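You operate a simulated robot arm through the tools that you are given. There is no shell and no other tool.

You run a simulated robot arm. Do the job below in one go: nothing can be reset, and whatever is moved stays where it is left.

TASK
Seat the shell on pallet one's pins and lock both clips.
Fine: raise the locating plate before you seat it and leave it up; chain stays off.

Only the result counts: the job must be done as asked and must still hold three seconds after the hand-in. Knocking over, shifting, dropping, spilling or breaking anything else fails it.

THE ROBOT
A 6-joint arm with a two-finger parallel gripper, fixed in place. Base frame: the origin is at the foot of the arm, x ahead of it, y to its left, z up. Lengths are in m, angles in rad, forces in N, time in s.
Its first joint turns from -2.897 to 2.897 rad. Payload 3.91 kg.
The tool frame sits at the grasp point between the pads (the TCP): z along the fingers, y along the line on which they close. The tips reach 0.03 m beyond it. The gripper opens to 0.11 m. The fingers are 0.02 m wide and 0.01 m thick; the gripper's body (0.048 by 0.112 m) begins 0.055 m behind the TCP.
Orientation is told as [roll, pitch, yaw] about the base's x, y, z axes, in that order, counted from this pose: with the fingers straight down and closing along the base's y, the tool's x points along the base's -x, its y along +y and its z along -z.

THE INTERFACE
- The arm moves only by the tool jog_arm. Its argument "moves" is a list that holds one entry, the list of rows, each a list of 7 numbers: the shift along the tool's x, y, z in units of 20 mm (1.0 is 20 mm), then the turn, a rotation vector about the tool's x, y, z in units of 5 degrees (1.0 is 5 degrees), then the finger opening in cm, from 0 to 11. In form: [[[x, y, z, wx, wy, wz, jaw], ...]]. A call has 1 to 20 rows; each row shifts and turns the commanded pose from where the row before left it, along the tool's axes as they then stand. A call with a number of a shift or a turn outside -1 to 1 is refused whole. A row lasts 0.2 s, in which the tool goes at most 0.05 m and 0.15 rad; a call with a longer step from one row to the next is refused whole, and so is a gripper value outside its range. Where a pose cannot be reached the arm comes as near as it can. A force on the tool above 40 N (or 10 N above the force at the start of the call, whichever is more), or a blocked arm, ends the call early, and 0.2 s more pass. Each finger travels about 0.108 m/s and halts on what it meets, pressing with about 27 N; the grip force reading is that of the motor and also rises with nothing between the fingers. The clock runs only during rows and for 0.2 s after the last one: add rows that do not move to give the fingers time. It gives the time, the measured TCP pose, the force on the tool (base axes), the opening and the grip force at its end, in the units of the frame above (readings bear some noise), with the torque about the TCP (base axes, N m) and any sound that the robot's microphone picked up.
- Cameras (640 x 400 px; columns grow to the right, rows downward): "scene" is fixed at [0.0581, -0.4894, 1.4442]; the picture's right is [0.52, -0.85, 0.00], its down [-0.57, -0.35, -0.74] and it looks along [0.63, 0.39, -0.67] (base axes); focal length 264 px, centre (320, 200). "wrist" rides on the gripper at [0.072, 0.017, -0.103] in the tool frame; the picture's right is [-0.23, 0.97, 0.00], its down [-0.76, -0.18, -0.62] and it looks along [-0.61, -0.14, 0.78] (tool axes); focal length 222 px, centre (320, 200). There is no depth. A picture from a camera that has moved, and an enlarged one, comes with that camera's place and axes in the base frame and with its lens. The place of the scene camera against the robot may be out by one fixed shift of up to 0.018 m in any direction.
- capture(camera): a new picture of that camera. No time passes.
- enlarge(camera, box): a new picture of the part [left, top, right, bottom] of that camera's present view, enlarged. No time passes.
- sign_off(): hands the job in; it is judged then, once.

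Places have to be worked out from the pictures, the camera data and where the tool is seen. Open the gripper and draw the arm clear of the work before you hand the job in, unless the task says otherwise.

The tools are called after ">>>" as name(argument=value, ...) on one line, values as JSON. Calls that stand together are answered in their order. jog_arm: Moves the arm, as the interface text tells. Its arguments: {"type":"object","properties":{"moves":{"type":"array","items":{"type":"array","items":{"type":"array","items":{"type":"number"}}}}},"required":["moves"]} The other tools are called the same way: capture (camera) takes a picture; enlarge (camera, box) takes an enlarged picture of a part of a camera's view; sign_off () hands the job in.

At the start:

```text
t: 0.0
ee_pos: [0.5548, -0.2102, 1.2216]
tool_rot: [0.0, 0.002, 0.0]
ft_force: [0.3, -0.2, 0.2]
ft_torque: [0.0, -0.01, 0.0]
finger_gap: 0.1098
grip_force: 0.1
```

scene: 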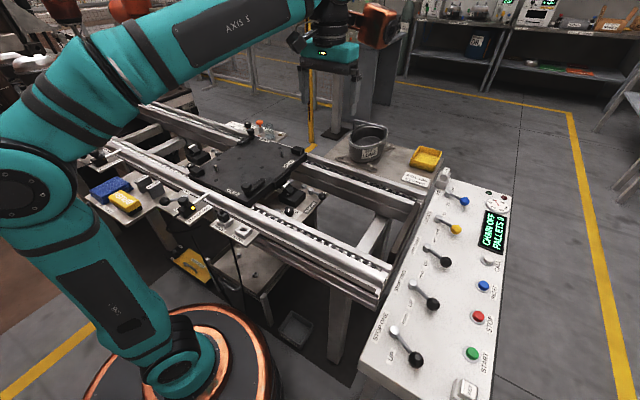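
wrist: 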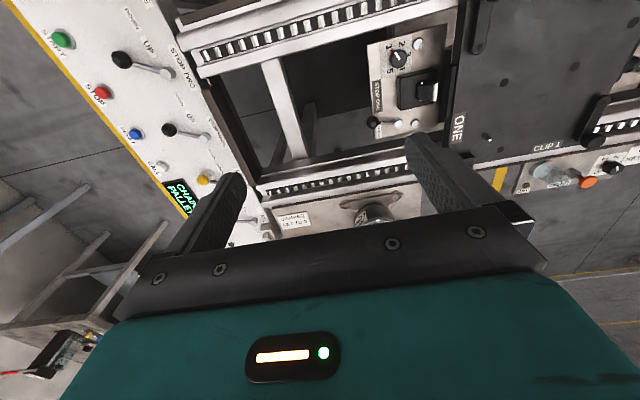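

I start by looking closely at the scene to find the pallet, the shell, the clips and the control levers.

>>> enlarge(camera="scene", box=[340, 160, 520, 400])

>>> enlarge(camera="scene", box=[160, 110, 320, 250])

>>> enlarge(camera="scene", box=[320, 110, 460, 200])

>>> enlarge(camera="wrist", box=[340, 0, 640, 220])

>>> enlarge(camera="wrist", box=[40, 0, 340, 240])

```text
1.67 times, centred on (430, 280) of scene
camera zoom: at [0.0581, -0.4894, 1.4442], right [0.52, -0.85, 0.0], down [-0.57, -0.35, -0.74], along [0.63, 0.39, -0.67], focal length 440 px, centre (137, 67)
```

zoom: 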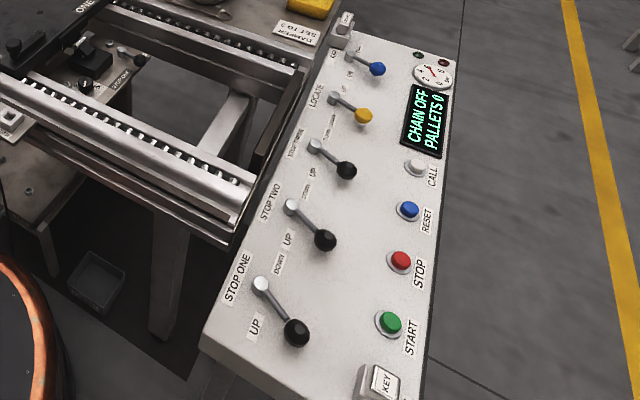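

```text
2.86 times, centred on (240, 180) of scene
camera zoom: at [0.0581, -0.4894, 1.4442], right [0.52, -0.85, 0.0], down [-0.57, -0.35, -0.74], along [0.63, 0.39, -0.67], focal length 753 px, centre (549, 257)
```

zoom: 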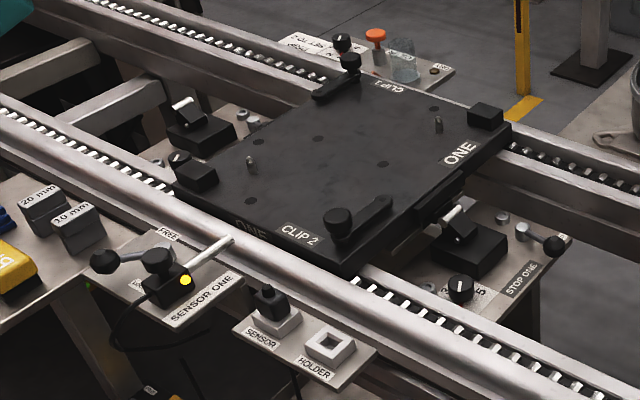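

```text
4.44 times, centred on (390, 155) of scene
camera zoom: at [0.0581, -0.4894, 1.4442], right [0.52, -0.85, 0.0], down [-0.57, -0.35, -0.74], along [0.63, 0.39, -0.67], focal length 1172 px, centre (9, 400)
```

zoom: 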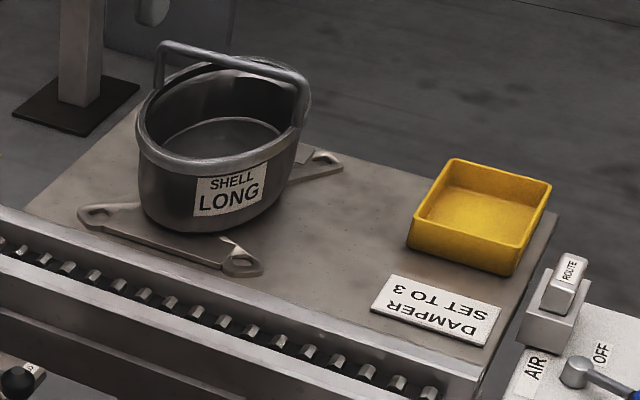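

```text
1.82 times, centred on (490, 110) of wrist
camera zoom: at [0.483, -0.1929, 1.3254], right [0.23, 0.97, 0.0], down [0.76, -0.18, 0.62], along [0.61, -0.14, -0.78], focal length 404 px, centre (11, 364)
```

zoom: 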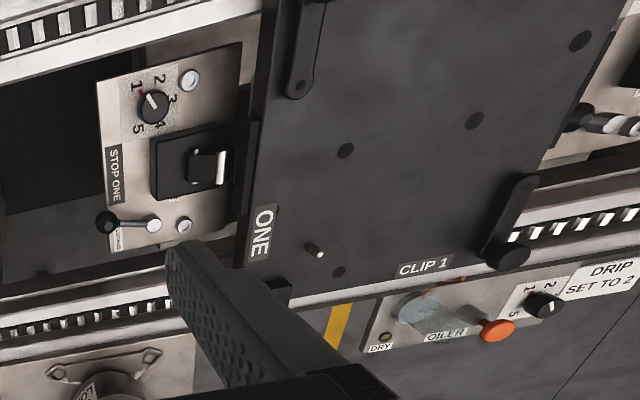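

```text
1.67 times, centred on (190, 120) of wrist
camera zoom: at [0.483, -0.1929, 1.3254], right [0.23, 0.97, 0.0], down [0.76, -0.18, 0.62], along [0.61, -0.14, -0.78], focal length 370 px, centre (537, 333)
```

zoom: 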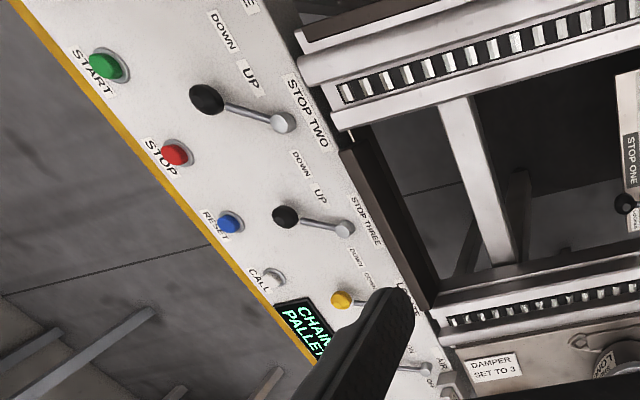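

The console has stop, LOCATE and AIR levers. I'll zoom in on the LOCATE and AIR levers, the gauge, and the pallet itself.

>>> enlarge(camera="scene", box=[425, 165, 515, 225])

>>> enlarge(camera="scene", box=[425, 200, 515, 260])

>>> enlarge(camera="scene", box=[220, 130, 310, 205])

>>> enlarge(camera="scene", box=[335, 110, 405, 170])

>>> enlarge(camera="scene", box=[80, 130, 200, 220])

>>> enlarge(camera="scene", box=[420, 0, 640, 100])

```text
6.67 times, centred on (470, 195) of scene
camera zoom: at [0.0581, -0.4894, 1.4442], right [0.52, -0.85, 0.0], down [-0.57, -0.35, -0.74], along [0.63, 0.39, -0.67], focal length 1758 px, centre (-680, 233)
```

zoom: 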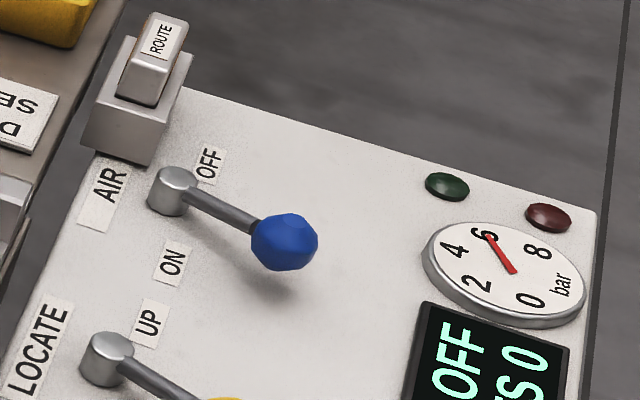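

```text
6.67 times, centred on (470, 230) of scene
camera zoom: at [0.0581, -0.4894, 1.4442], right [0.52, -0.85, 0.0], down [-0.57, -0.35, -0.74], along [0.63, 0.39, -0.67], focal length 1758 px, centre (-680, 0)
```

zoom: 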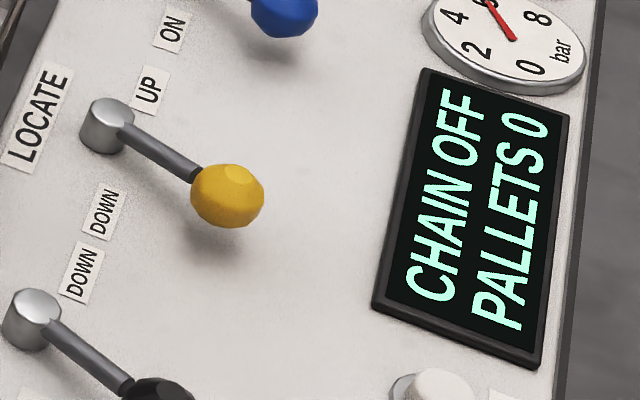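

```text
5.33 times, centred on (265, 168) of scene
camera zoom: at [0.0581, -0.4894, 1.4442], right [0.52, -0.85, 0.0], down [-0.57, -0.35, -0.74], along [0.63, 0.39, -0.67], focal length 1406 px, centre (613, 373)
```

zoom: 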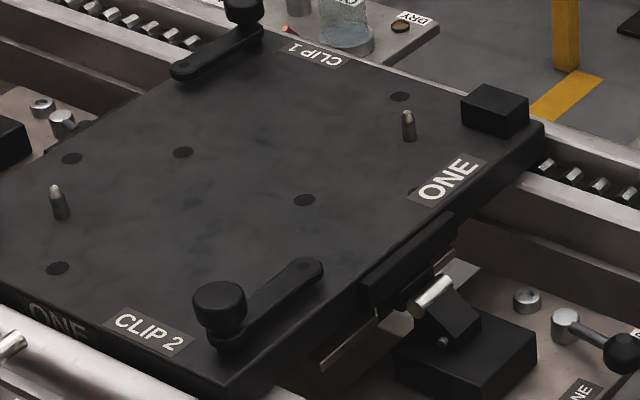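

```text
6.67 times, centred on (370, 140) of scene
camera zoom: at [0.0581, -0.4894, 1.4442], right [0.52, -0.85, 0.0], down [-0.57, -0.35, -0.74], along [0.63, 0.39, -0.67], focal length 1758 px, centre (-13, 600)
```

zoom: 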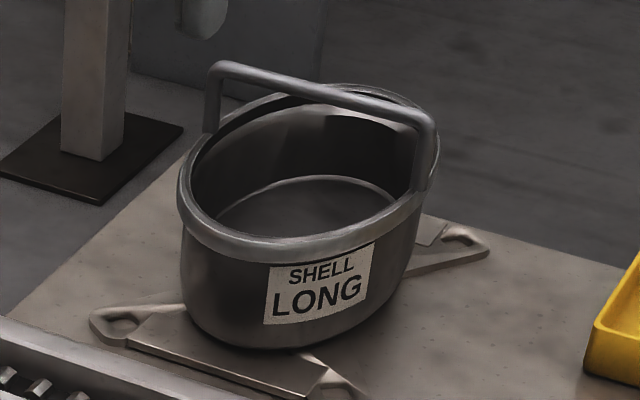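

```text
4.44 times, centred on (140, 175) of scene
camera zoom: at [0.0581, -0.4894, 1.4442], right [0.52, -0.85, 0.0], down [-0.57, -0.35, -0.74], along [0.63, 0.39, -0.67], focal length 1172 px, centre (1120, 311)
```

zoom: 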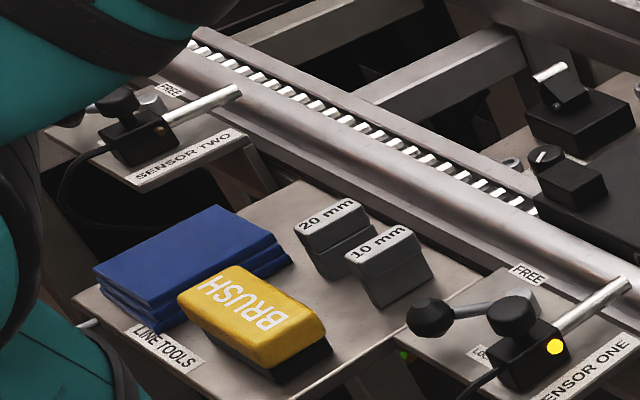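

```text
2.91 times, centred on (530, 50) of scene
camera zoom: at [0.0581, -0.4894, 1.4442], right [0.52, -0.85, 0.0], down [-0.57, -0.35, -0.74], along [0.63, 0.39, -0.67], focal length 767 px, centre (-291, 636)
```

zoom: 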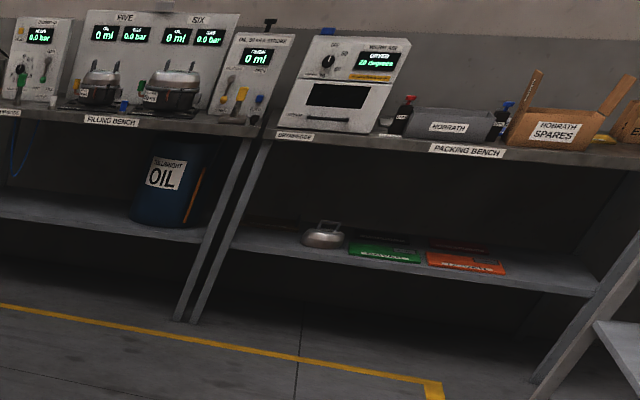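

AIR looks ON (gauge 6 bar), the stops are UP, and LOCATE is DOWN, with its knob near (0.72, -0.56, 0.84). I'll move ahead and down a little, in free air, so the wrist camera can see the shell and pallet.

>>> jog_arm(moves=[[[-1, 0.5, -0.5, 0, 0, 0, 11], [-1, 0.5, 0, 0, 0, 0, 11], [-1, 0.5, 0, 0, 0, 0, 11], [-1, 0.5, 0, 0, 0, 0, 11], [-1, 0.5, 0, 0, 0, 0, 11]]])

>>> capture(camera="wrist")

>>> capture(camera="scene")

```text
t: 1.2
ee_pos: [0.654, -0.1593, 1.2335]
tool_rot: [0.0, 0.0, 0.0]
ft_force: [0.0, 0.3, -0.1]
ft_torque: [-0.03, -0.07, -0.04]
finger_gap: 0.1098
grip_force: 0.1
```

```text
taken
camera wrist: at [0.5822, -0.143, 1.337], right [0.23, 0.97, 0.0], down [0.76, -0.18, 0.62], along [0.61, -0.14, -0.78], focal length 222 px, centre (320, 200)
```

wrist: 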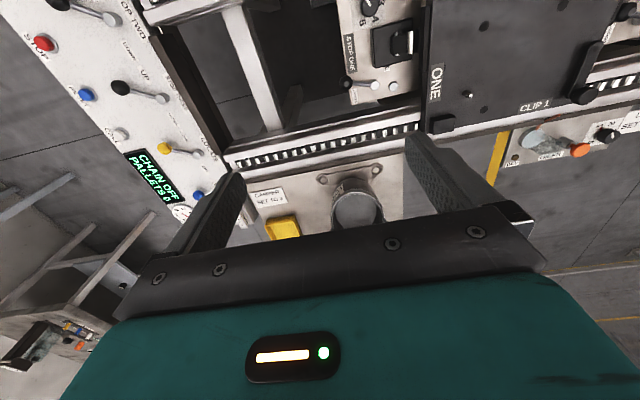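

```text
taken
```

scene: 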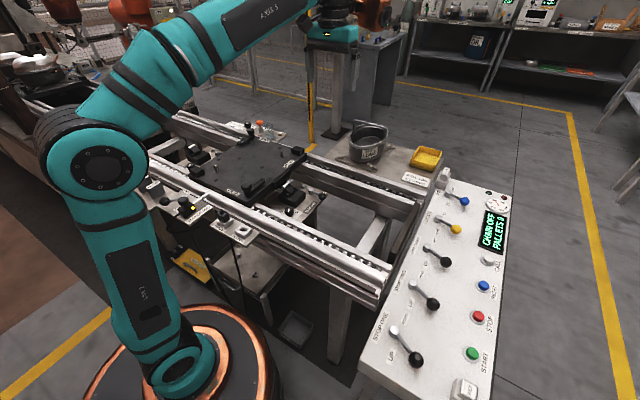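

The shell is at the wrist image's lower edge. I tilt the tool forward by about 25° and shift forward and down a bit to see it fully.

>>> jog_arm(moves=[[[-1, 0.5, 0, 0, -1, 0, 11], [-1, 0.5, 0, 0, -1, 0, 11], [0, 0.5, 0, 0, -1, 0, 11], [0, 0.5, 0, 0, -1, 0, 11], [0, 0, 0, 0, -1, 0, 11]]])

>>> capture(camera="wrist")

```text
t: 2.4
ee_pos: [0.6936, -0.1213, 1.2343]
tool_rot: [0.001, -0.437, 0.001]
ft_force: [0.6, -0.1, -0.5]
ft_torque: [-0.03, 0.04, 0.0]
finger_gap: 0.1097
grip_force: 0.1
```

```text
taken
camera wrist: at [0.5854, -0.1028, 1.2969], right [0.21, 0.97, 0.1], down [0.43, -0.18, 0.89], along [0.88, -0.14, -0.45], focal length 222 px, centre (320, 200)
```

wrist: 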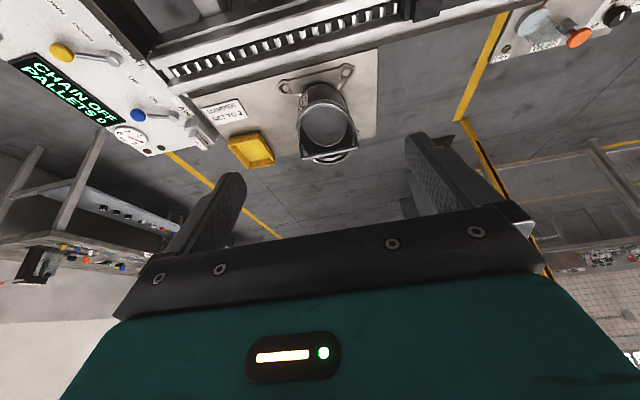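

>>> enlarge(camera="wrist", box=[250, 50, 410, 180])

>>> enlarge(camera="scene", box=[335, 110, 405, 170])

```text
3.08 times, centred on (330, 115) of wrist
camera zoom: at [0.5854, -0.1028, 1.2969], right [0.21, 0.97, 0.1], down [0.43, -0.18, 0.89], along [0.88, -0.14, -0.45], focal length 684 px, centre (289, 462)
```

zoom: 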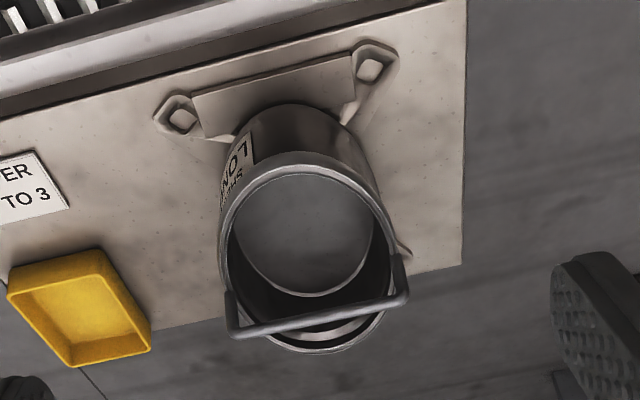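

```text
6.67 times, centred on (370, 140) of scene
camera zoom: at [0.0581, -0.4894, 1.4442], right [0.52, -0.85, 0.0], down [-0.57, -0.35, -0.74], along [0.63, 0.39, -0.67], focal length 1758 px, centre (-13, 600)
```

zoom: 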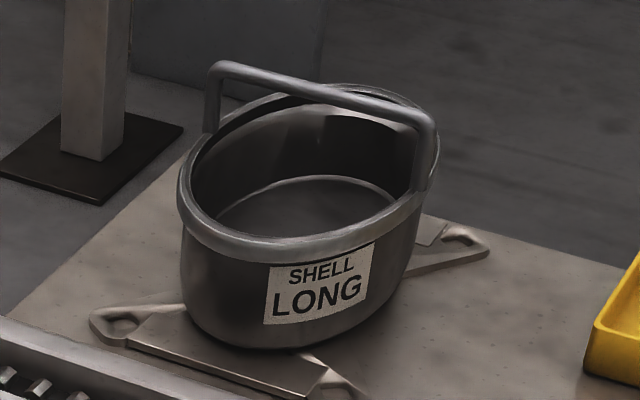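

The shell's handle bar runs along y at about (1.02, -0.137, 0.952). Its ears are diagonal, like the pallet's pins, so it needs little or no turning. The LOCATE lever comes first: I bring the tool upright, move over to the console and close the fingers.

>>> jog_arm(moves=[[[0, -1, 0, 0, 1, 0, 11], [0, -1, 0, 0, 1, 0, 9], [0, -1, 0, 0, 1, 0, 7], [0, -1, 0, 0, 1, 0, 5], [0, -1, 0, 0, 1, 0, 3], [0.5, -1, 0.5, 0, 0, 0, 1], [0.5, -1, 0.5, 0, 0, 0, 0], [0.5, -1, 0.5, 0, 0, 0, 0], [0.5, -1, 0.5, 0, 0, 0, 0], [0, -1, 0.5, 0, 0, 0, 0], [0, -1, 0.5, 0, 0, 0, 0], [0, -1, 0.5, 0, 0, 0, 0], [0, -1, 0.5, 0, 0, 0, 0], [0, -1, 0.5, 0, 0, 0, 0], [0, -1, 0.5, 0, 0, 0, 0], [0, -1, 0.5, 0, 0, 0, 0], [0, -1, 0.5, 0, 0, 0, 0], [0, -1, 0.5, 0, 0, 0, 0], [0, -1, 0.5, 0, 0, 0, 0], [0, -1, 0.5, 0, 0, 0, 0]]])

>>> capture(camera="wrist")

>>> capture(camera="scene")

```text
t: 6.6
ee_pos: [0.6543, -0.5202, 1.0837]
tool_rot: [0.0, 0.0, 0.0]
ft_force: [-0.4, -0.5, 1.1]
ft_torque: [-0.05, -0.01, 0.02]
finger_gap: 0.0
grip_force: 27.0
```

```text
taken
camera wrist: at [0.5827, -0.5028, 1.1873], right [0.23, 0.97, 0.0], down [0.76, -0.18, 0.62], along [0.61, -0.14, -0.78], focal length 222 px, centre (320, 200)
```

wrist: 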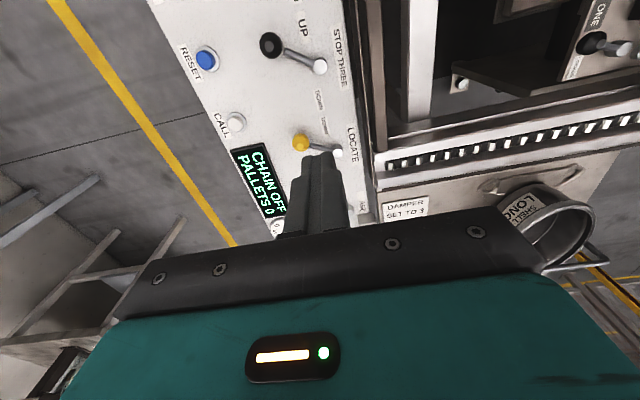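

```text
taken
```

scene: 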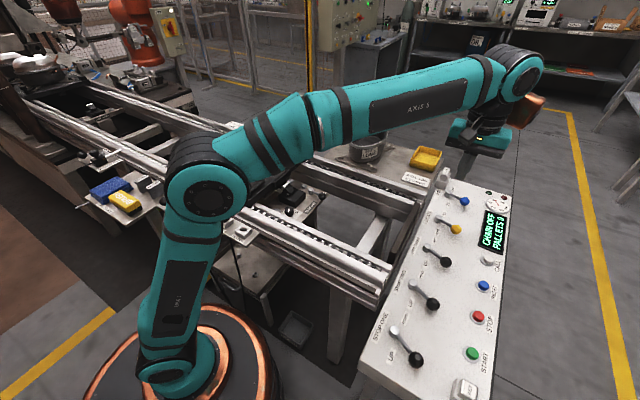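

The yellow knob is at about (0.725, -0.566) with its pivot near (0.759, -0.513). It points toward DOWN (-x), so it has to swing toward +x. I lower the closed fingers into the gap behind the knob.

>>> jog_arm(moves=[[[-0.35, -0.8, 1, 0, 0, 0, 0], [-0.35, -0.8, 1, 0, 0, 0, 0], [-0.3, -0.8, 1, 0, 0, 0, 0], [0, 0, 1, 0, 0, 0, 0], [0, 0, 1, 0, 0, 0, 0], [0, 0, 1, 0, 0, 0, 0], [0, 0, 1, 0, 0, 0, 0], [0, 0, 1, 0, 0, 0, 0], [0, 0, 0.5, 0, 0, 0, 0]]])

>>> capture(camera="wrist")

>>> enlarge(camera="scene", box=[400, 160, 520, 260])

```text
t: 8.6
ee_pos: [0.6736, -0.5692, 0.9129]
tool_rot: [0.0, 0.002, 0.0]
ft_force: [-0.1, 0.0, 0.1]
ft_torque: [-0.03, 0.03, -0.01]
finger_gap: 0.0
grip_force: 26.6
```

```text
taken
camera wrist: at [0.6026, -0.5514, 1.0162], right [0.23, 0.97, 0.0], down [0.76, -0.18, 0.62], along [0.61, -0.14, -0.78], focal length 222 px, centre (320, 200)
```

wrist: 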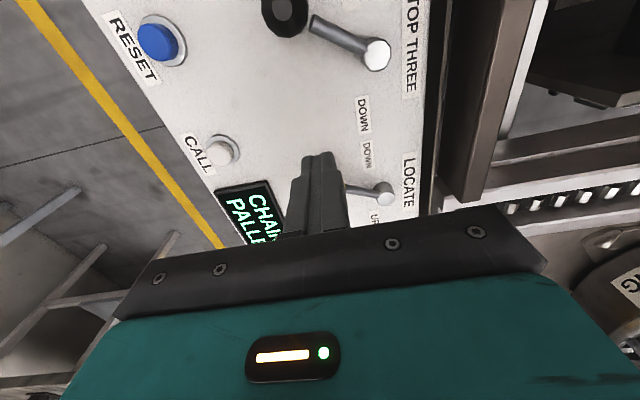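

```text
4.00 times, centred on (460, 210) of scene
camera zoom: at [0.0581, -0.4894, 1.4442], right [0.52, -0.85, 0.0], down [-0.57, -0.35, -0.74], along [0.63, 0.39, -0.67], focal length 1055 px, centre (-240, 160)
```

zoom: 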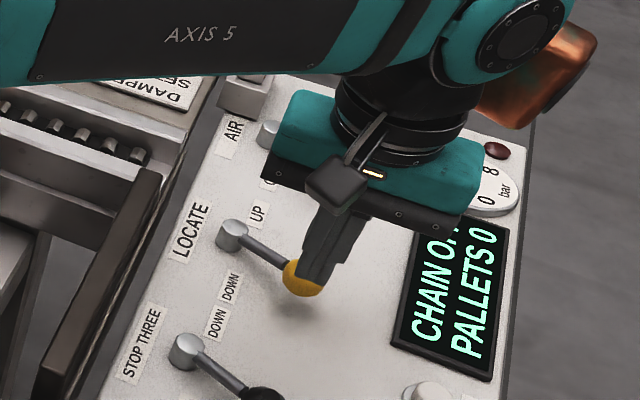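

The fingers hang about 0.03 m short of the knob in x, with the tips still 0.04 m above it. I lower 0.045 m to reach knob height.

>>> jog_arm(moves=[[[0, 0, 0.75, 0, 0, 0, 0], [0, 0, 0.75, 0, 0, 0, 0], [0, 0, 0.75, 0, 0, 0, 0]]])

>>> enlarge(camera="scene", box=[420, 190, 500, 250])

>>> capture(camera="wrist")

```text
t: 9.4
ee_pos: [0.6746, -0.5689, 0.8691]
tool_rot: [-0.001, -0.001, -0.002]
ft_force: [-0.5, -0.1, 0.0]
ft_torque: [-0.02, 0.01, -0.01]
finger_gap: 0.0003
grip_force: 27.0
```

```text
6.67 times, centred on (460, 220) of scene
camera zoom: at [0.0581, -0.4894, 1.4442], right [0.52, -0.85, 0.0], down [-0.57, -0.35, -0.74], along [0.63, 0.39, -0.67], focal length 1758 px, centre (-613, 67)
```

zoom: 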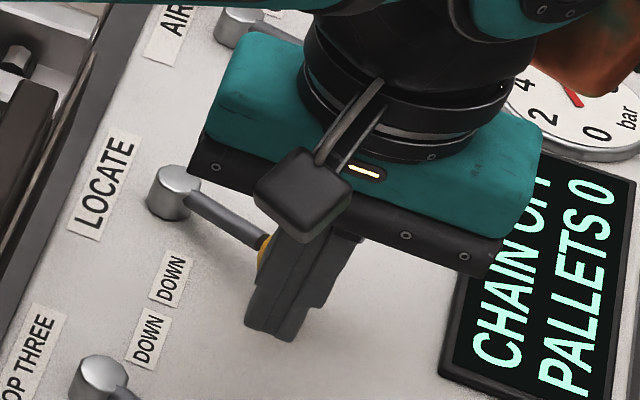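

```text
taken
camera wrist: at [0.6033, -0.5512, 0.9729], right [0.23, 0.97, 0.0], down [0.76, -0.18, 0.62], along [0.61, -0.14, -0.78], focal length 222 px, centre (320, 200)
```

wrist: 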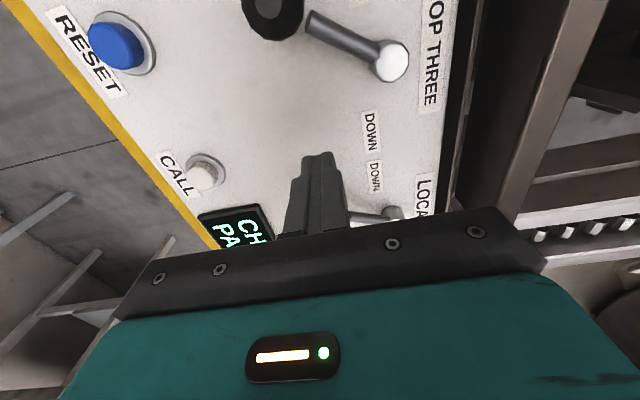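

The fingers stand behind the knob (-x side). I now push toward +x in 6–10 mm steps, watching the force.

>>> jog_arm(moves=[[[-0.5, 0, 0, 0, 0, 0, 0], [-0.5, 0, 0, 0, 0, 0, 0], [-0.5, 0, 0, 0, 0, 0, 0], [-0.5, 0, 0, 0, 0, 0, 0], [-0.3, 0, 0, 0, 0, 0, 0], [-0.3, 0, 0, 0, 0, 0, 0]]])

>>> enlarge(camera="scene", box=[420, 190, 500, 250])

>>> enlarge(camera="scene", box=[180, 110, 320, 220])

```text
t: 10.8
ee_pos: [0.7267, -0.5674, 0.8687]
tool_rot: [-0.001, 0.0, 0.001]
ft_force: [-0.2, -0.9, 0.7]
ft_torque: [-0.02, -0.01, 0.03]
finger_gap: 0.0
grip_force: 27.1
```

```text
6.67 times, centred on (460, 220) of scene
camera zoom: at [0.0581, -0.4894, 1.4442], right [0.52, -0.85, 0.0], down [-0.57, -0.35, -0.74], along [0.63, 0.39, -0.67], focal length 1758 px, centre (-613, 67)
```

zoom: 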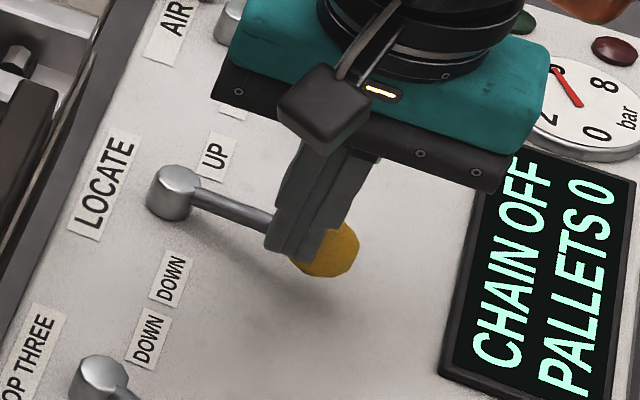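

```text
3.64 times, centred on (250, 165) of scene
camera zoom: at [0.0581, -0.4894, 1.4442], right [0.52, -0.85, 0.0], down [-0.57, -0.35, -0.74], along [0.63, 0.39, -0.67], focal length 959 px, centre (574, 327)
```

zoom: 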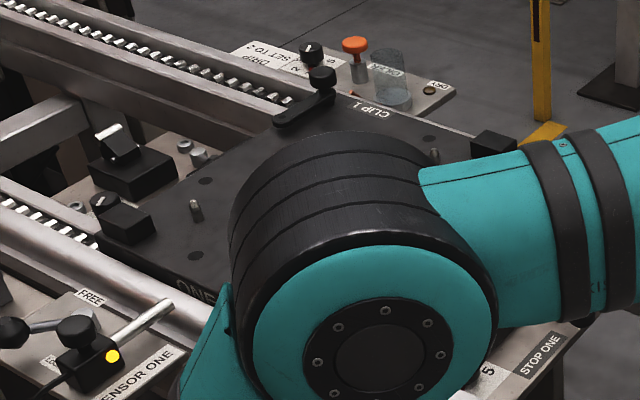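

The lever is moving freely and is about at its middle. I keep pushing toward UP.

>>> jog_arm(moves=[[[-0.4, 0, 0, 0, 0, 0, 0], [-0.4, 0, 0, 0, 0, 0, 0], [-0.4, 0, 0, 0, 0, 0, 0], [-0.4, 0, 0, 0, 0, 0, 0]]])

>>> enlarge(camera="scene", box=[420, 180, 500, 240])

>>> enlarge(camera="scene", box=[180, 110, 320, 220])

```text
t: 11.8
ee_pos: [0.7601, -0.5679, 0.8685]
tool_rot: [0.001, 0.0, 0.001]
ft_force: [0.2, 0.1, 2.0]
ft_torque: [-0.01, -0.01, 0.03]
finger_gap: 0.0
grip_force: 27.5
```

```text
6.67 times, centred on (460, 210) of scene
camera zoom: at [0.0581, -0.4894, 1.4442], right [0.52, -0.85, 0.0], down [-0.57, -0.35, -0.74], along [0.63, 0.39, -0.67], focal length 1758 px, centre (-613, 133)
```

zoom: 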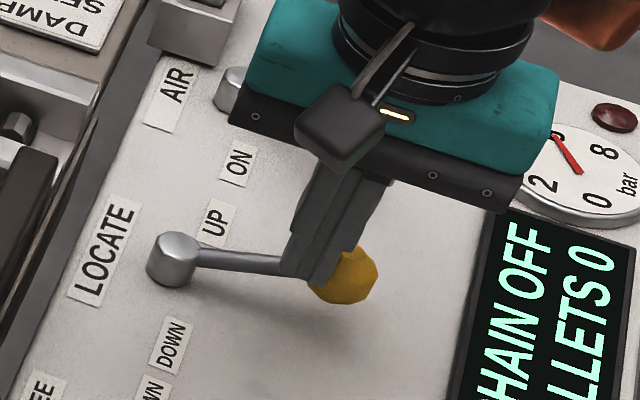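

```text
3.64 times, centred on (250, 165) of scene
camera zoom: at [0.0581, -0.4894, 1.4442], right [0.52, -0.85, 0.0], down [-0.57, -0.35, -0.74], along [0.63, 0.39, -0.67], focal length 959 px, centre (574, 327)
```

zoom: 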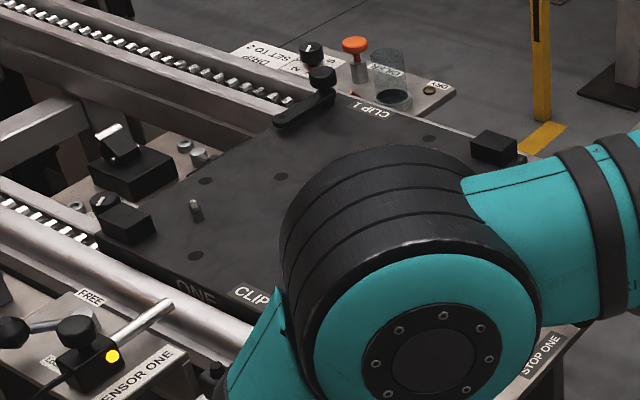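

The lever is past its centre, but the pallet shows no change yet. I push on to the end stop.

>>> jog_arm(moves=[[[-0.3, 0, 0, 0, 0, 0, 0], [-0.3, 0, 0, 0, 0, 0, 0], [-0.3, 0, 0, 0, 0, 0, 0], [-0.3, 0, 0, 0, 0, 0, 0]]])

>>> enlarge(camera="scene", box=[420, 180, 500, 240])

>>> enlarge(camera="scene", box=[180, 110, 320, 220])

```text
t: 12.8
ee_pos: [0.7823, -0.5695, 0.8675]
tool_rot: [-0.001, 0.002, 0.0]
ft_force: [0.2, 1.0, -0.2]
ft_torque: [0.06, 0.0, -0.01]
finger_gap: 0.0
grip_force: 27.2
```

```text
6.67 times, centred on (460, 210) of scene
camera zoom: at [0.0581, -0.4894, 1.4442], right [0.52, -0.85, 0.0], down [-0.57, -0.35, -0.74], along [0.63, 0.39, -0.67], focal length 1758 px, centre (-613, 133)
```

zoom: 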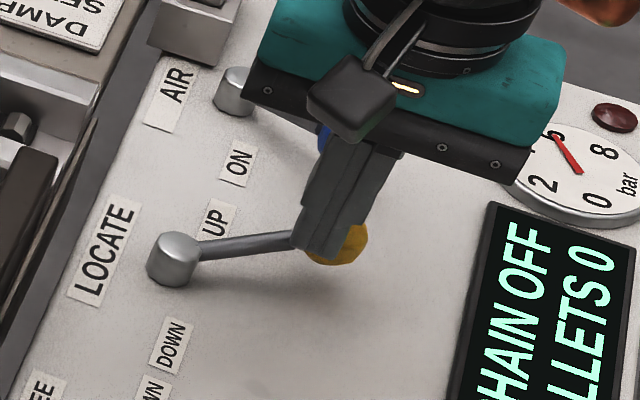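

```text
3.64 times, centred on (250, 165) of scene
camera zoom: at [0.0581, -0.4894, 1.4442], right [0.52, -0.85, 0.0], down [-0.57, -0.35, -0.74], along [0.63, 0.39, -0.67], focal length 959 px, centre (574, 327)
```

zoom: 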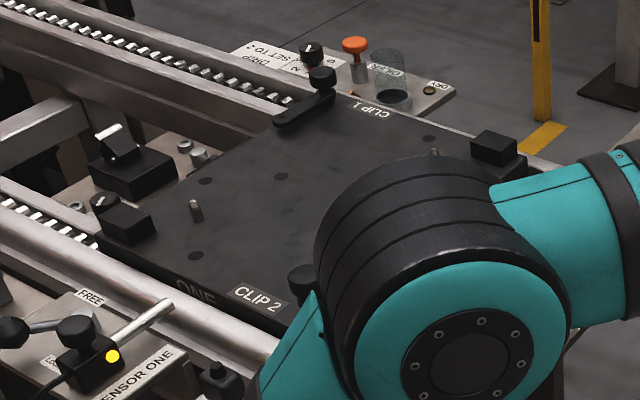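

The force is still low. I push a few millimetres more to find the end stop, then check the plate.

>>> jog_arm(moves=[[[-0.2, 0, 0, 0, 0, 0, 0], [-0.2, 0, 0, 0, 0, 0, 0], [-0.2, 0, 0, 0, 0, 0, 0], [0, 0, 0, 0, 0, 0, 0], [0, 0, 0, 0, 0, 0, 0]]])

>>> enlarge(camera="scene", box=[420, 180, 500, 240])

>>> enlarge(camera="scene", box=[180, 110, 320, 220])

```text
t: 14.1
ee_pos: [0.7949, -0.5659, 0.8741]
tool_rot: [-0.006, -0.003, 0.001]
ft_force: [-7.8, -0.1, 16.7]
ft_torque: [-0.03, 0.03, -0.11]
finger_gap: 0.0
grip_force: 26.8
stopped in row 5: the force on the tool passed its limit at 41 N (the readings are from after the stop); the commanded pose is now the measured one
```

```text
6.67 times, centred on (460, 210) of scene
camera zoom: at [0.0581, -0.4894, 1.4442], right [0.52, -0.85, 0.0], down [-0.57, -0.35, -0.74], along [0.63, 0.39, -0.67], focal length 1758 px, centre (-613, 133)
```

zoom: 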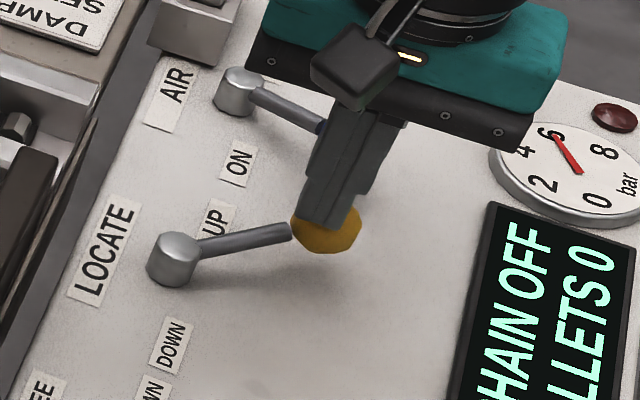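

```text
3.64 times, centred on (250, 165) of scene
camera zoom: at [0.0581, -0.4894, 1.4442], right [0.52, -0.85, 0.0], down [-0.57, -0.35, -0.74], along [0.63, 0.39, -0.67], focal length 959 px, centre (574, 327)
```

zoom: 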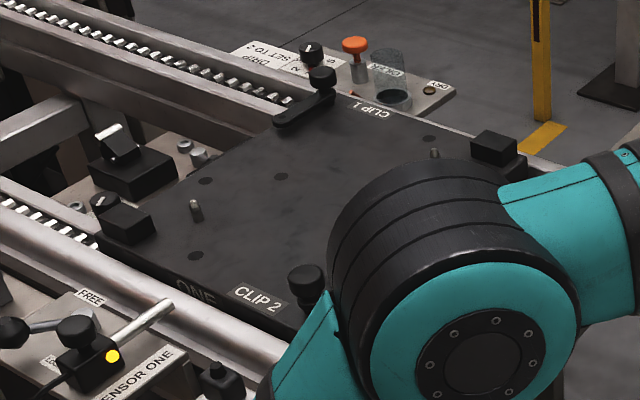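

The lever hit its stop and the force limit ended the call with the finger resting on the knob, so LOCATE should be UP. I lift straight off and back away, then compare the pallet with its first picture.

>>> jog_arm(moves=[[[0.1, 0, -0.5, 0, 0, 0, 0], [0, 0, -1, 0, 0, 0, 0], [0, 0, -1, 0, 0, 0, 0], [0.5, 0.5, -1, 0, 0, 0, 0], [1, 1, -1, 0, 0, 0, 0], [1, 1, -1, 0, 0, 0, 0], [1, 1, -1, 0, 0, 0, 0], [1, 1, -1, 0, 0, 0, 0], [1, 1, -1, 0, 0, 0, 0], [1, 1, -1, 0, 0, 0, 0], [1, 1, -1, 0, 0, 0, 0], [1, 1, -1, 0, 0, 0, 0], [0, 1, -1, 0, 0, 0, 0], [0, 1, -1, 0, 0, 0, 0]]])

>>> capture(camera="wrist")

>>> capture(camera="scene")

>>> enlarge(camera="scene", box=[160, 110, 320, 250])

>>> enlarge(camera="scene", box=[425, 165, 515, 225])

```text
t: 17.1
ee_pos: [0.6248, -0.3572, 1.1401]
tool_rot: [-0.003, 0.001, -0.001]
ft_force: [-0.3, -0.1, 0.3]
ft_torque: [0.0, 0.01, 0.0]
finger_gap: 0.0
grip_force: 27.2
```

```text
taken
camera wrist: at [0.5536, -0.3395, 1.243], right [0.23, 0.97, 0.0], down [0.76, -0.18, 0.62], along [0.61, -0.14, -0.78], focal length 222 px, centre (320, 200)
```

wrist: 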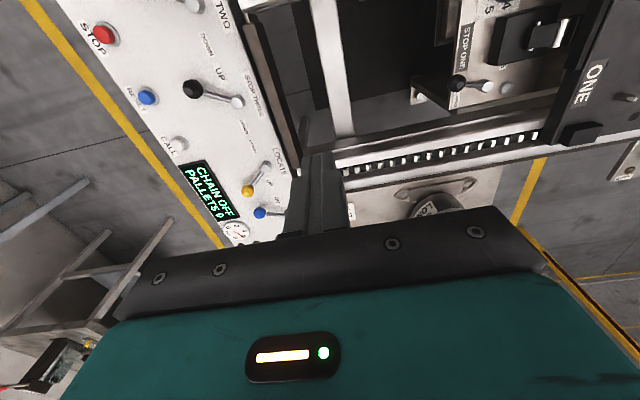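

```text
taken
```

scene: 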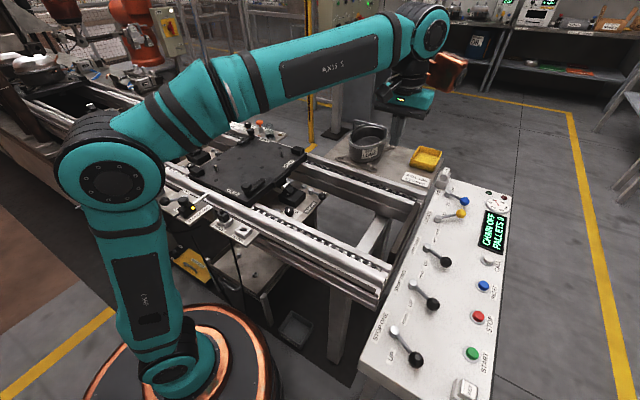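

```text
2.86 times, centred on (240, 180) of scene
camera zoom: at [0.0581, -0.4894, 1.4442], right [0.52, -0.85, 0.0], down [-0.57, -0.35, -0.74], along [0.63, 0.39, -0.67], focal length 753 px, centre (549, 257)
```

zoom: 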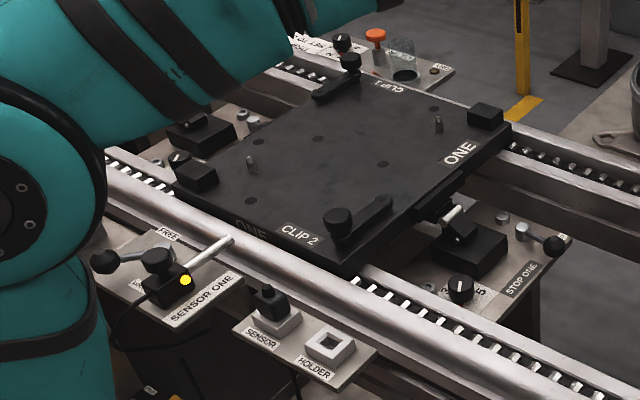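

```text
6.67 times, centred on (470, 195) of scene
camera zoom: at [0.0581, -0.4894, 1.4442], right [0.52, -0.85, 0.0], down [-0.57, -0.35, -0.74], along [0.63, 0.39, -0.67], focal length 1758 px, centre (-680, 233)
```

zoom: 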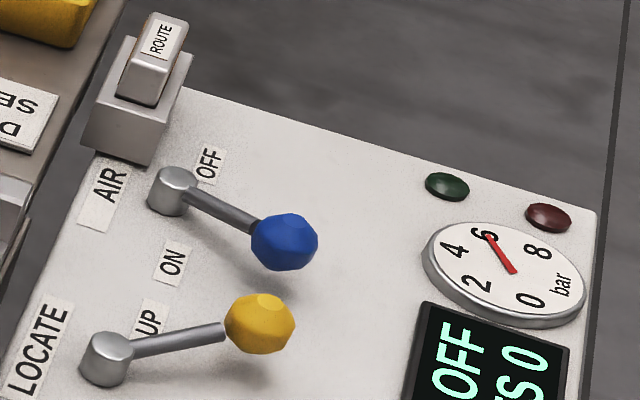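

>>> enlarge(camera="scene", box=[220, 130, 310, 205])

>>> enlarge(camera="scene", box=[265, 165, 325, 225])

```text
5.33 times, centred on (265, 168) of scene
camera zoom: at [0.0581, -0.4894, 1.4442], right [0.52, -0.85, 0.0], down [-0.57, -0.35, -0.74], along [0.63, 0.39, -0.67], focal length 1406 px, centre (613, 373)
```

zoom: 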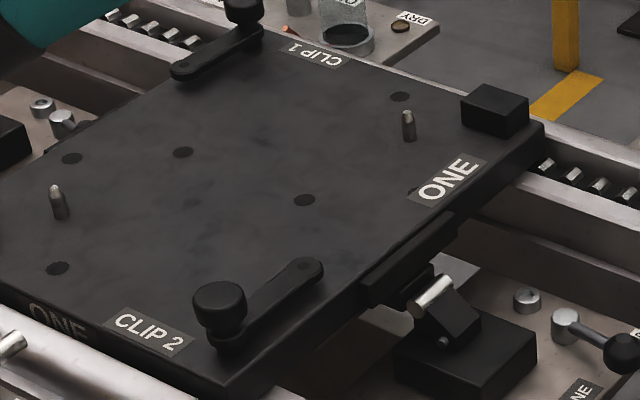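

```text
6.67 times, centred on (295, 195) of scene
camera zoom: at [0.0581, -0.4894, 1.4442], right [0.52, -0.85, 0.0], down [-0.57, -0.35, -0.74], along [0.63, 0.39, -0.67], focal length 1758 px, centre (487, 233)
```

zoom: 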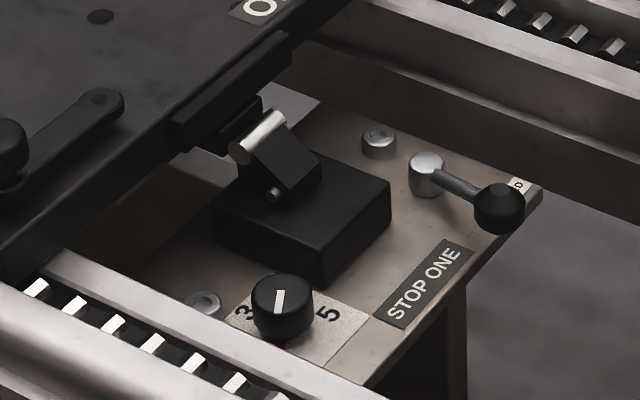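

LOCATE is clearly UP now. The parts under the pallet's front edge look different, although the pallet itself hasn't visibly lifted. I'll move nearer with the gripper turned 90° so the wrist camera faces the pallet, and check the plate.

>>> jog_arm(moves=[[[0, 1, 0.2, 0, 0, -1, 0], [0, 0, 0.2, 0, 0, -1, 0], [0, 0, 0.2, 0, 0, -1, 0], [0, 0, 0.2, 0, 0, -1, 0], [0, 0, 0.2, 0, 0, -1, 0], [0, 0, 0.2, 0, 0, -1, 0], [0, 0, 0.2, 0, 0, -1, 0], [0, 0, 0.2, 0, 0, -1, 0], [0, 0, 0.2, 0, 0, -1, 0], [0, 0, 0.2, 0, 0, -1, 0], [0, 0, 0.2, 0, 0, -1, 0], [0, 0, 0.2, 0, 0, -1, 0], [0, 0, 0.2, 0, 0, -1, 0], [0, 0, 0.2, 0, 0, -1, 0], [0, 0, 0.2, 0, 0, -1, 0], [0, 0, 0, 0, 0, -1, 0], [0, 0, 0, 0, 0, -1, 0], [0, 0, 0, 0, 0, -1, 0]]])

>>> capture(camera="wrist")

```text
t: 20.9
ee_pos: [0.6232, -0.3373, 1.0801]
tool_rot: [-0.003, 0.0, 1.576]
ft_force: [0.0, -0.6, -0.8]
ft_torque: [0.0, 0.02, -0.02]
finger_gap: 0.0
grip_force: 26.9
```

```text
taken
camera wrist: at [0.6075, -0.4084, 1.1837], right [-0.97, 0.22, 0.0], down [0.17, 0.76, 0.62], along [0.14, 0.61, -0.78], focal length 222 px, centre (320, 200)
```

wrist: 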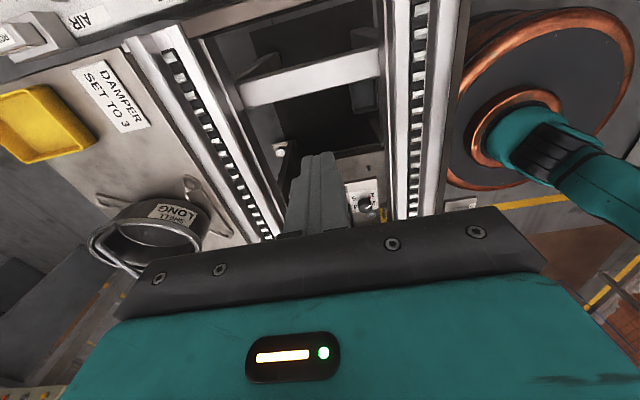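

The camera faces +y now. I move 0.28 m toward +y to get the pallet into view.

>>> jog_arm(moves=[[[-1, 0, 0, 0, 0, 0, 0], [-1, 0, 0, 0, 0, 0, 0], [-1, 0, 0, 0, 0, 0, 0], [-1, 0, 0, 0, 0, 0, 0], [-1, 0, 0, 0, 0, 0, 0], [-1, 0, 0, 0, 0, 0, 0], [-1, 0, 0, 0, 0, 0, 0], [-1, 0, 0, 0, 0, 0, 0], [-1, 0, 0, 0, 0, 0, 0], [-1, 0, 0, 0, 0, 0, 0], [-1, 0, 0, 0, 0, 0, 0], [-1, 0, 0, 0, 0, 0, 0], [-1, 0, 0, 0, 0, 0, 0], [-1, 0, 0, 0, 0, 0, 0]]])

>>> capture(camera="wrist")

>>> capture(camera="scene")

```text
t: 23.9
ee_pos: [0.6215, -0.0569, 1.0806]
tool_rot: [-0.001, 0.002, 1.571]
ft_force: [0.1, 0.2, 0.4]
ft_torque: [0.03, -0.01, -0.02]
finger_gap: 0.0002
grip_force: 27.5
```

```text
taken
camera wrist: at [0.6058, -0.1284, 1.1837], right [-0.97, 0.23, 0.0], down [0.18, 0.76, 0.62], along [0.14, 0.6, -0.78], focal length 222 px, centre (320, 200)
```

wrist: 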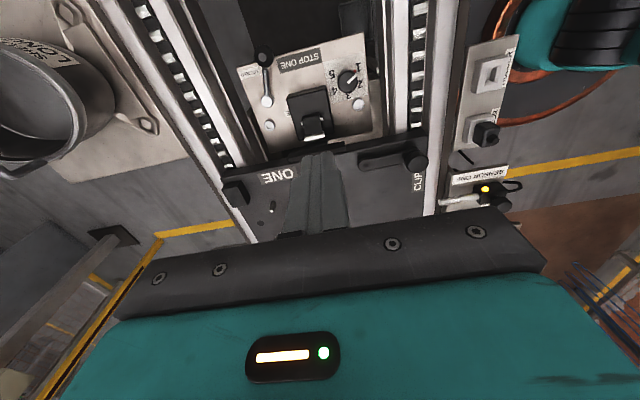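

```text
taken
```

scene: 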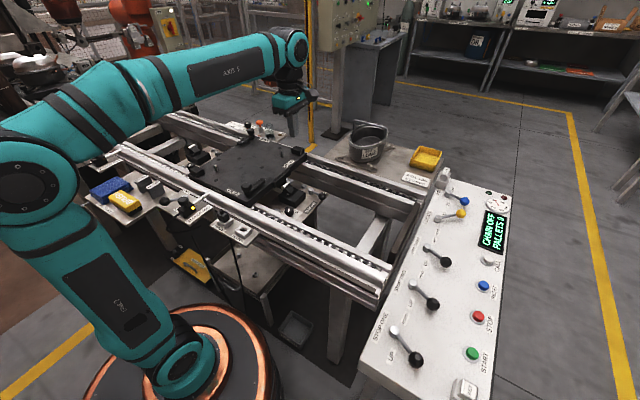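

>>> enlarge(camera="wrist", box=[210, 60, 450, 220])

>>> enlarge(camera="wrist", box=[0, 20, 180, 200])

>>> enlarge(camera="scene", box=[220, 100, 320, 180])

```text
2.50 times, centred on (330, 140) of wrist
camera zoom: at [0.6058, -0.1284, 1.1837], right [-0.97, 0.23, 0.0], down [0.18, 0.76, 0.62], along [0.14, 0.6, -0.78], focal length 555 px, centre (295, 350)
```

zoom: 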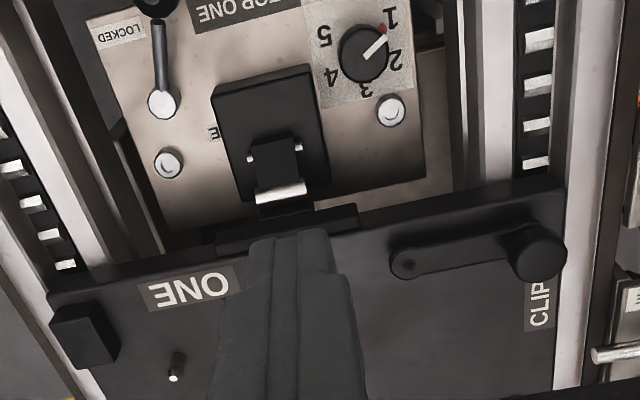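

```text
2.22 times, centred on (90, 110) of wrist
camera zoom: at [0.6058, -0.1284, 1.1837], right [-0.97, 0.23, 0.0], down [0.18, 0.76, 0.62], along [0.14, 0.6, -0.78], focal length 494 px, centre (831, 400)
```

zoom: 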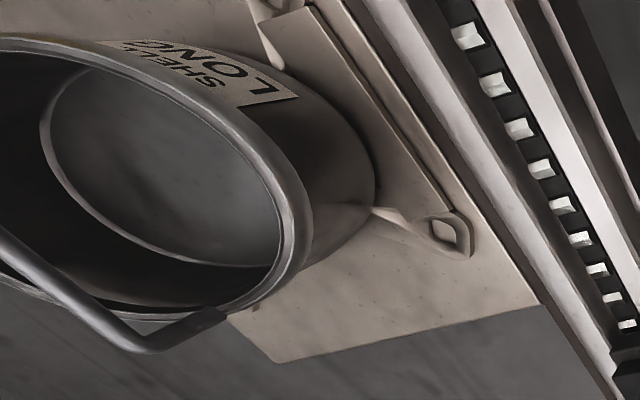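

```text
5.00 times, centred on (270, 140) of scene
camera zoom: at [0.0581, -0.4894, 1.4442], right [0.52, -0.85, 0.0], down [-0.57, -0.35, -0.74], along [0.63, 0.39, -0.67], focal length 1318 px, centre (570, 500)
```

zoom: 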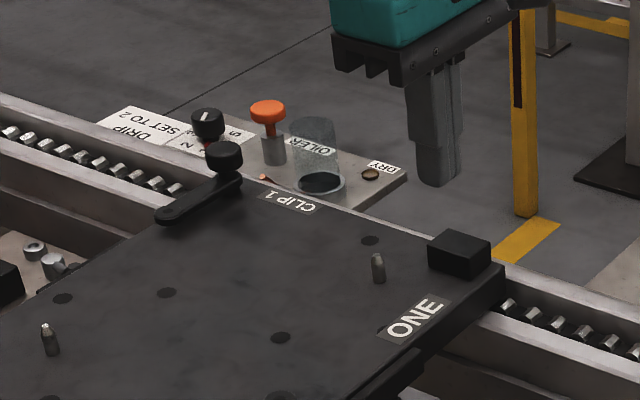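

The stop plate shows the pallet held at STOP ONE. To see whether the locating plate under the pallet has come up, I lower and tilt the camera to look under its front edge.

>>> jog_arm(moves=[[[0, 0, 1, 0, 0, 0, 0], [0, 0, 1, 0, 0, 0, 0], [0, 0, 1, 0, 0, 0, 0], [0, 0, 1, 0, 0, 0, 0], [0, 0, 0.5, 0, 0, 0, 0], [0, 0, 0, 0, -1, 0, 0], [0, 0, 0, 0, -1, 0, 0], [0, 0, 0, 0, -1, 0, 0], [0, 0, 0, 0, -1, 0, 0], [0, 0, 0, 0, -1, 0, 0], [0, 0, 0, 0, -1, 0, 0], [0, 0, 0, 0, -1, 0, 0], [0, 0, 0, 0, -1, 0, 0]]])

>>> capture(camera="wrist")

>>> capture(camera="scene")

```text
t: 26.7
ee_pos: [0.6215, -0.0572, 0.9888]
tool_rot: [-0.002, -0.695, 1.572]
ft_force: [0.7, 0.0, -0.2]
ft_torque: [0.01, 0.01, 0.01]
finger_gap: 0.0
grip_force: 26.7
```

```text
taken
camera wrist: at [0.6064, -0.1783, 1.0216], right [-0.97, 0.17, 0.14], down [0.18, 0.18, 0.97], along [0.14, 0.97, -0.21], focal length 222 px, centre (320, 200)
```

wrist: 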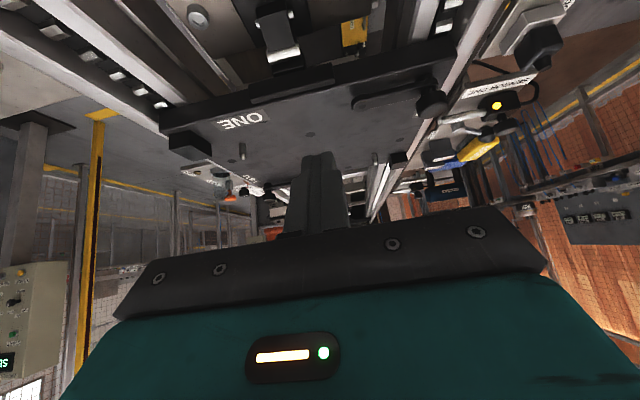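

```text
taken
```

scene: 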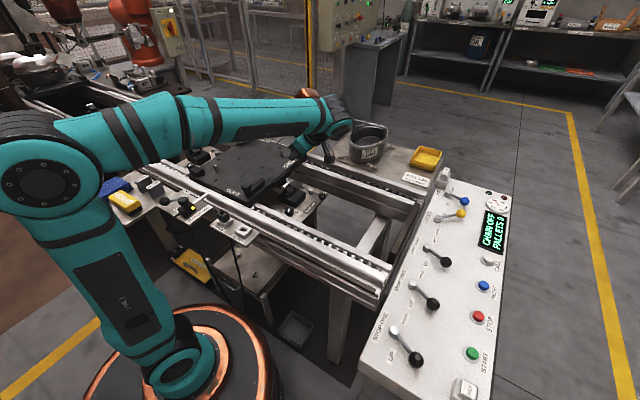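

>>> enlarge(camera="wrist", box=[150, 0, 460, 190])

>>> enlarge(camera="scene", box=[225, 170, 335, 240])

```text
2.06 times, centred on (305, 95) of wrist
camera zoom: at [0.6064, -0.1783, 1.0216], right [-0.97, 0.17, 0.14], down [0.18, 0.18, 0.97], along [0.14, 0.97, -0.21], focal length 459 px, centre (351, 417)
```

zoom: 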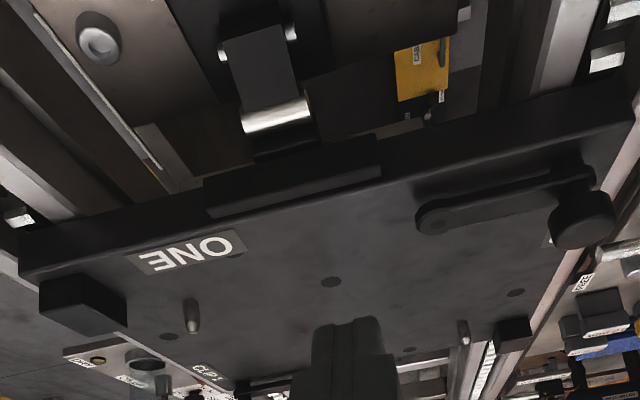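

```text
5.71 times, centred on (280, 205) of scene
camera zoom: at [0.0581, -0.4894, 1.4442], right [0.52, -0.85, 0.0], down [-0.57, -0.35, -0.74], along [0.63, 0.39, -0.67], focal length 1507 px, centre (549, 171)
```

zoom: 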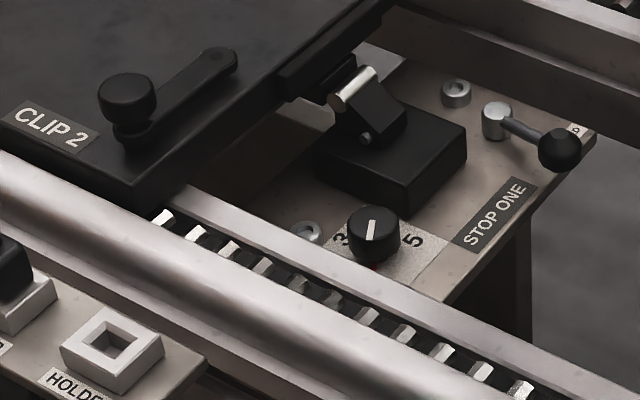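

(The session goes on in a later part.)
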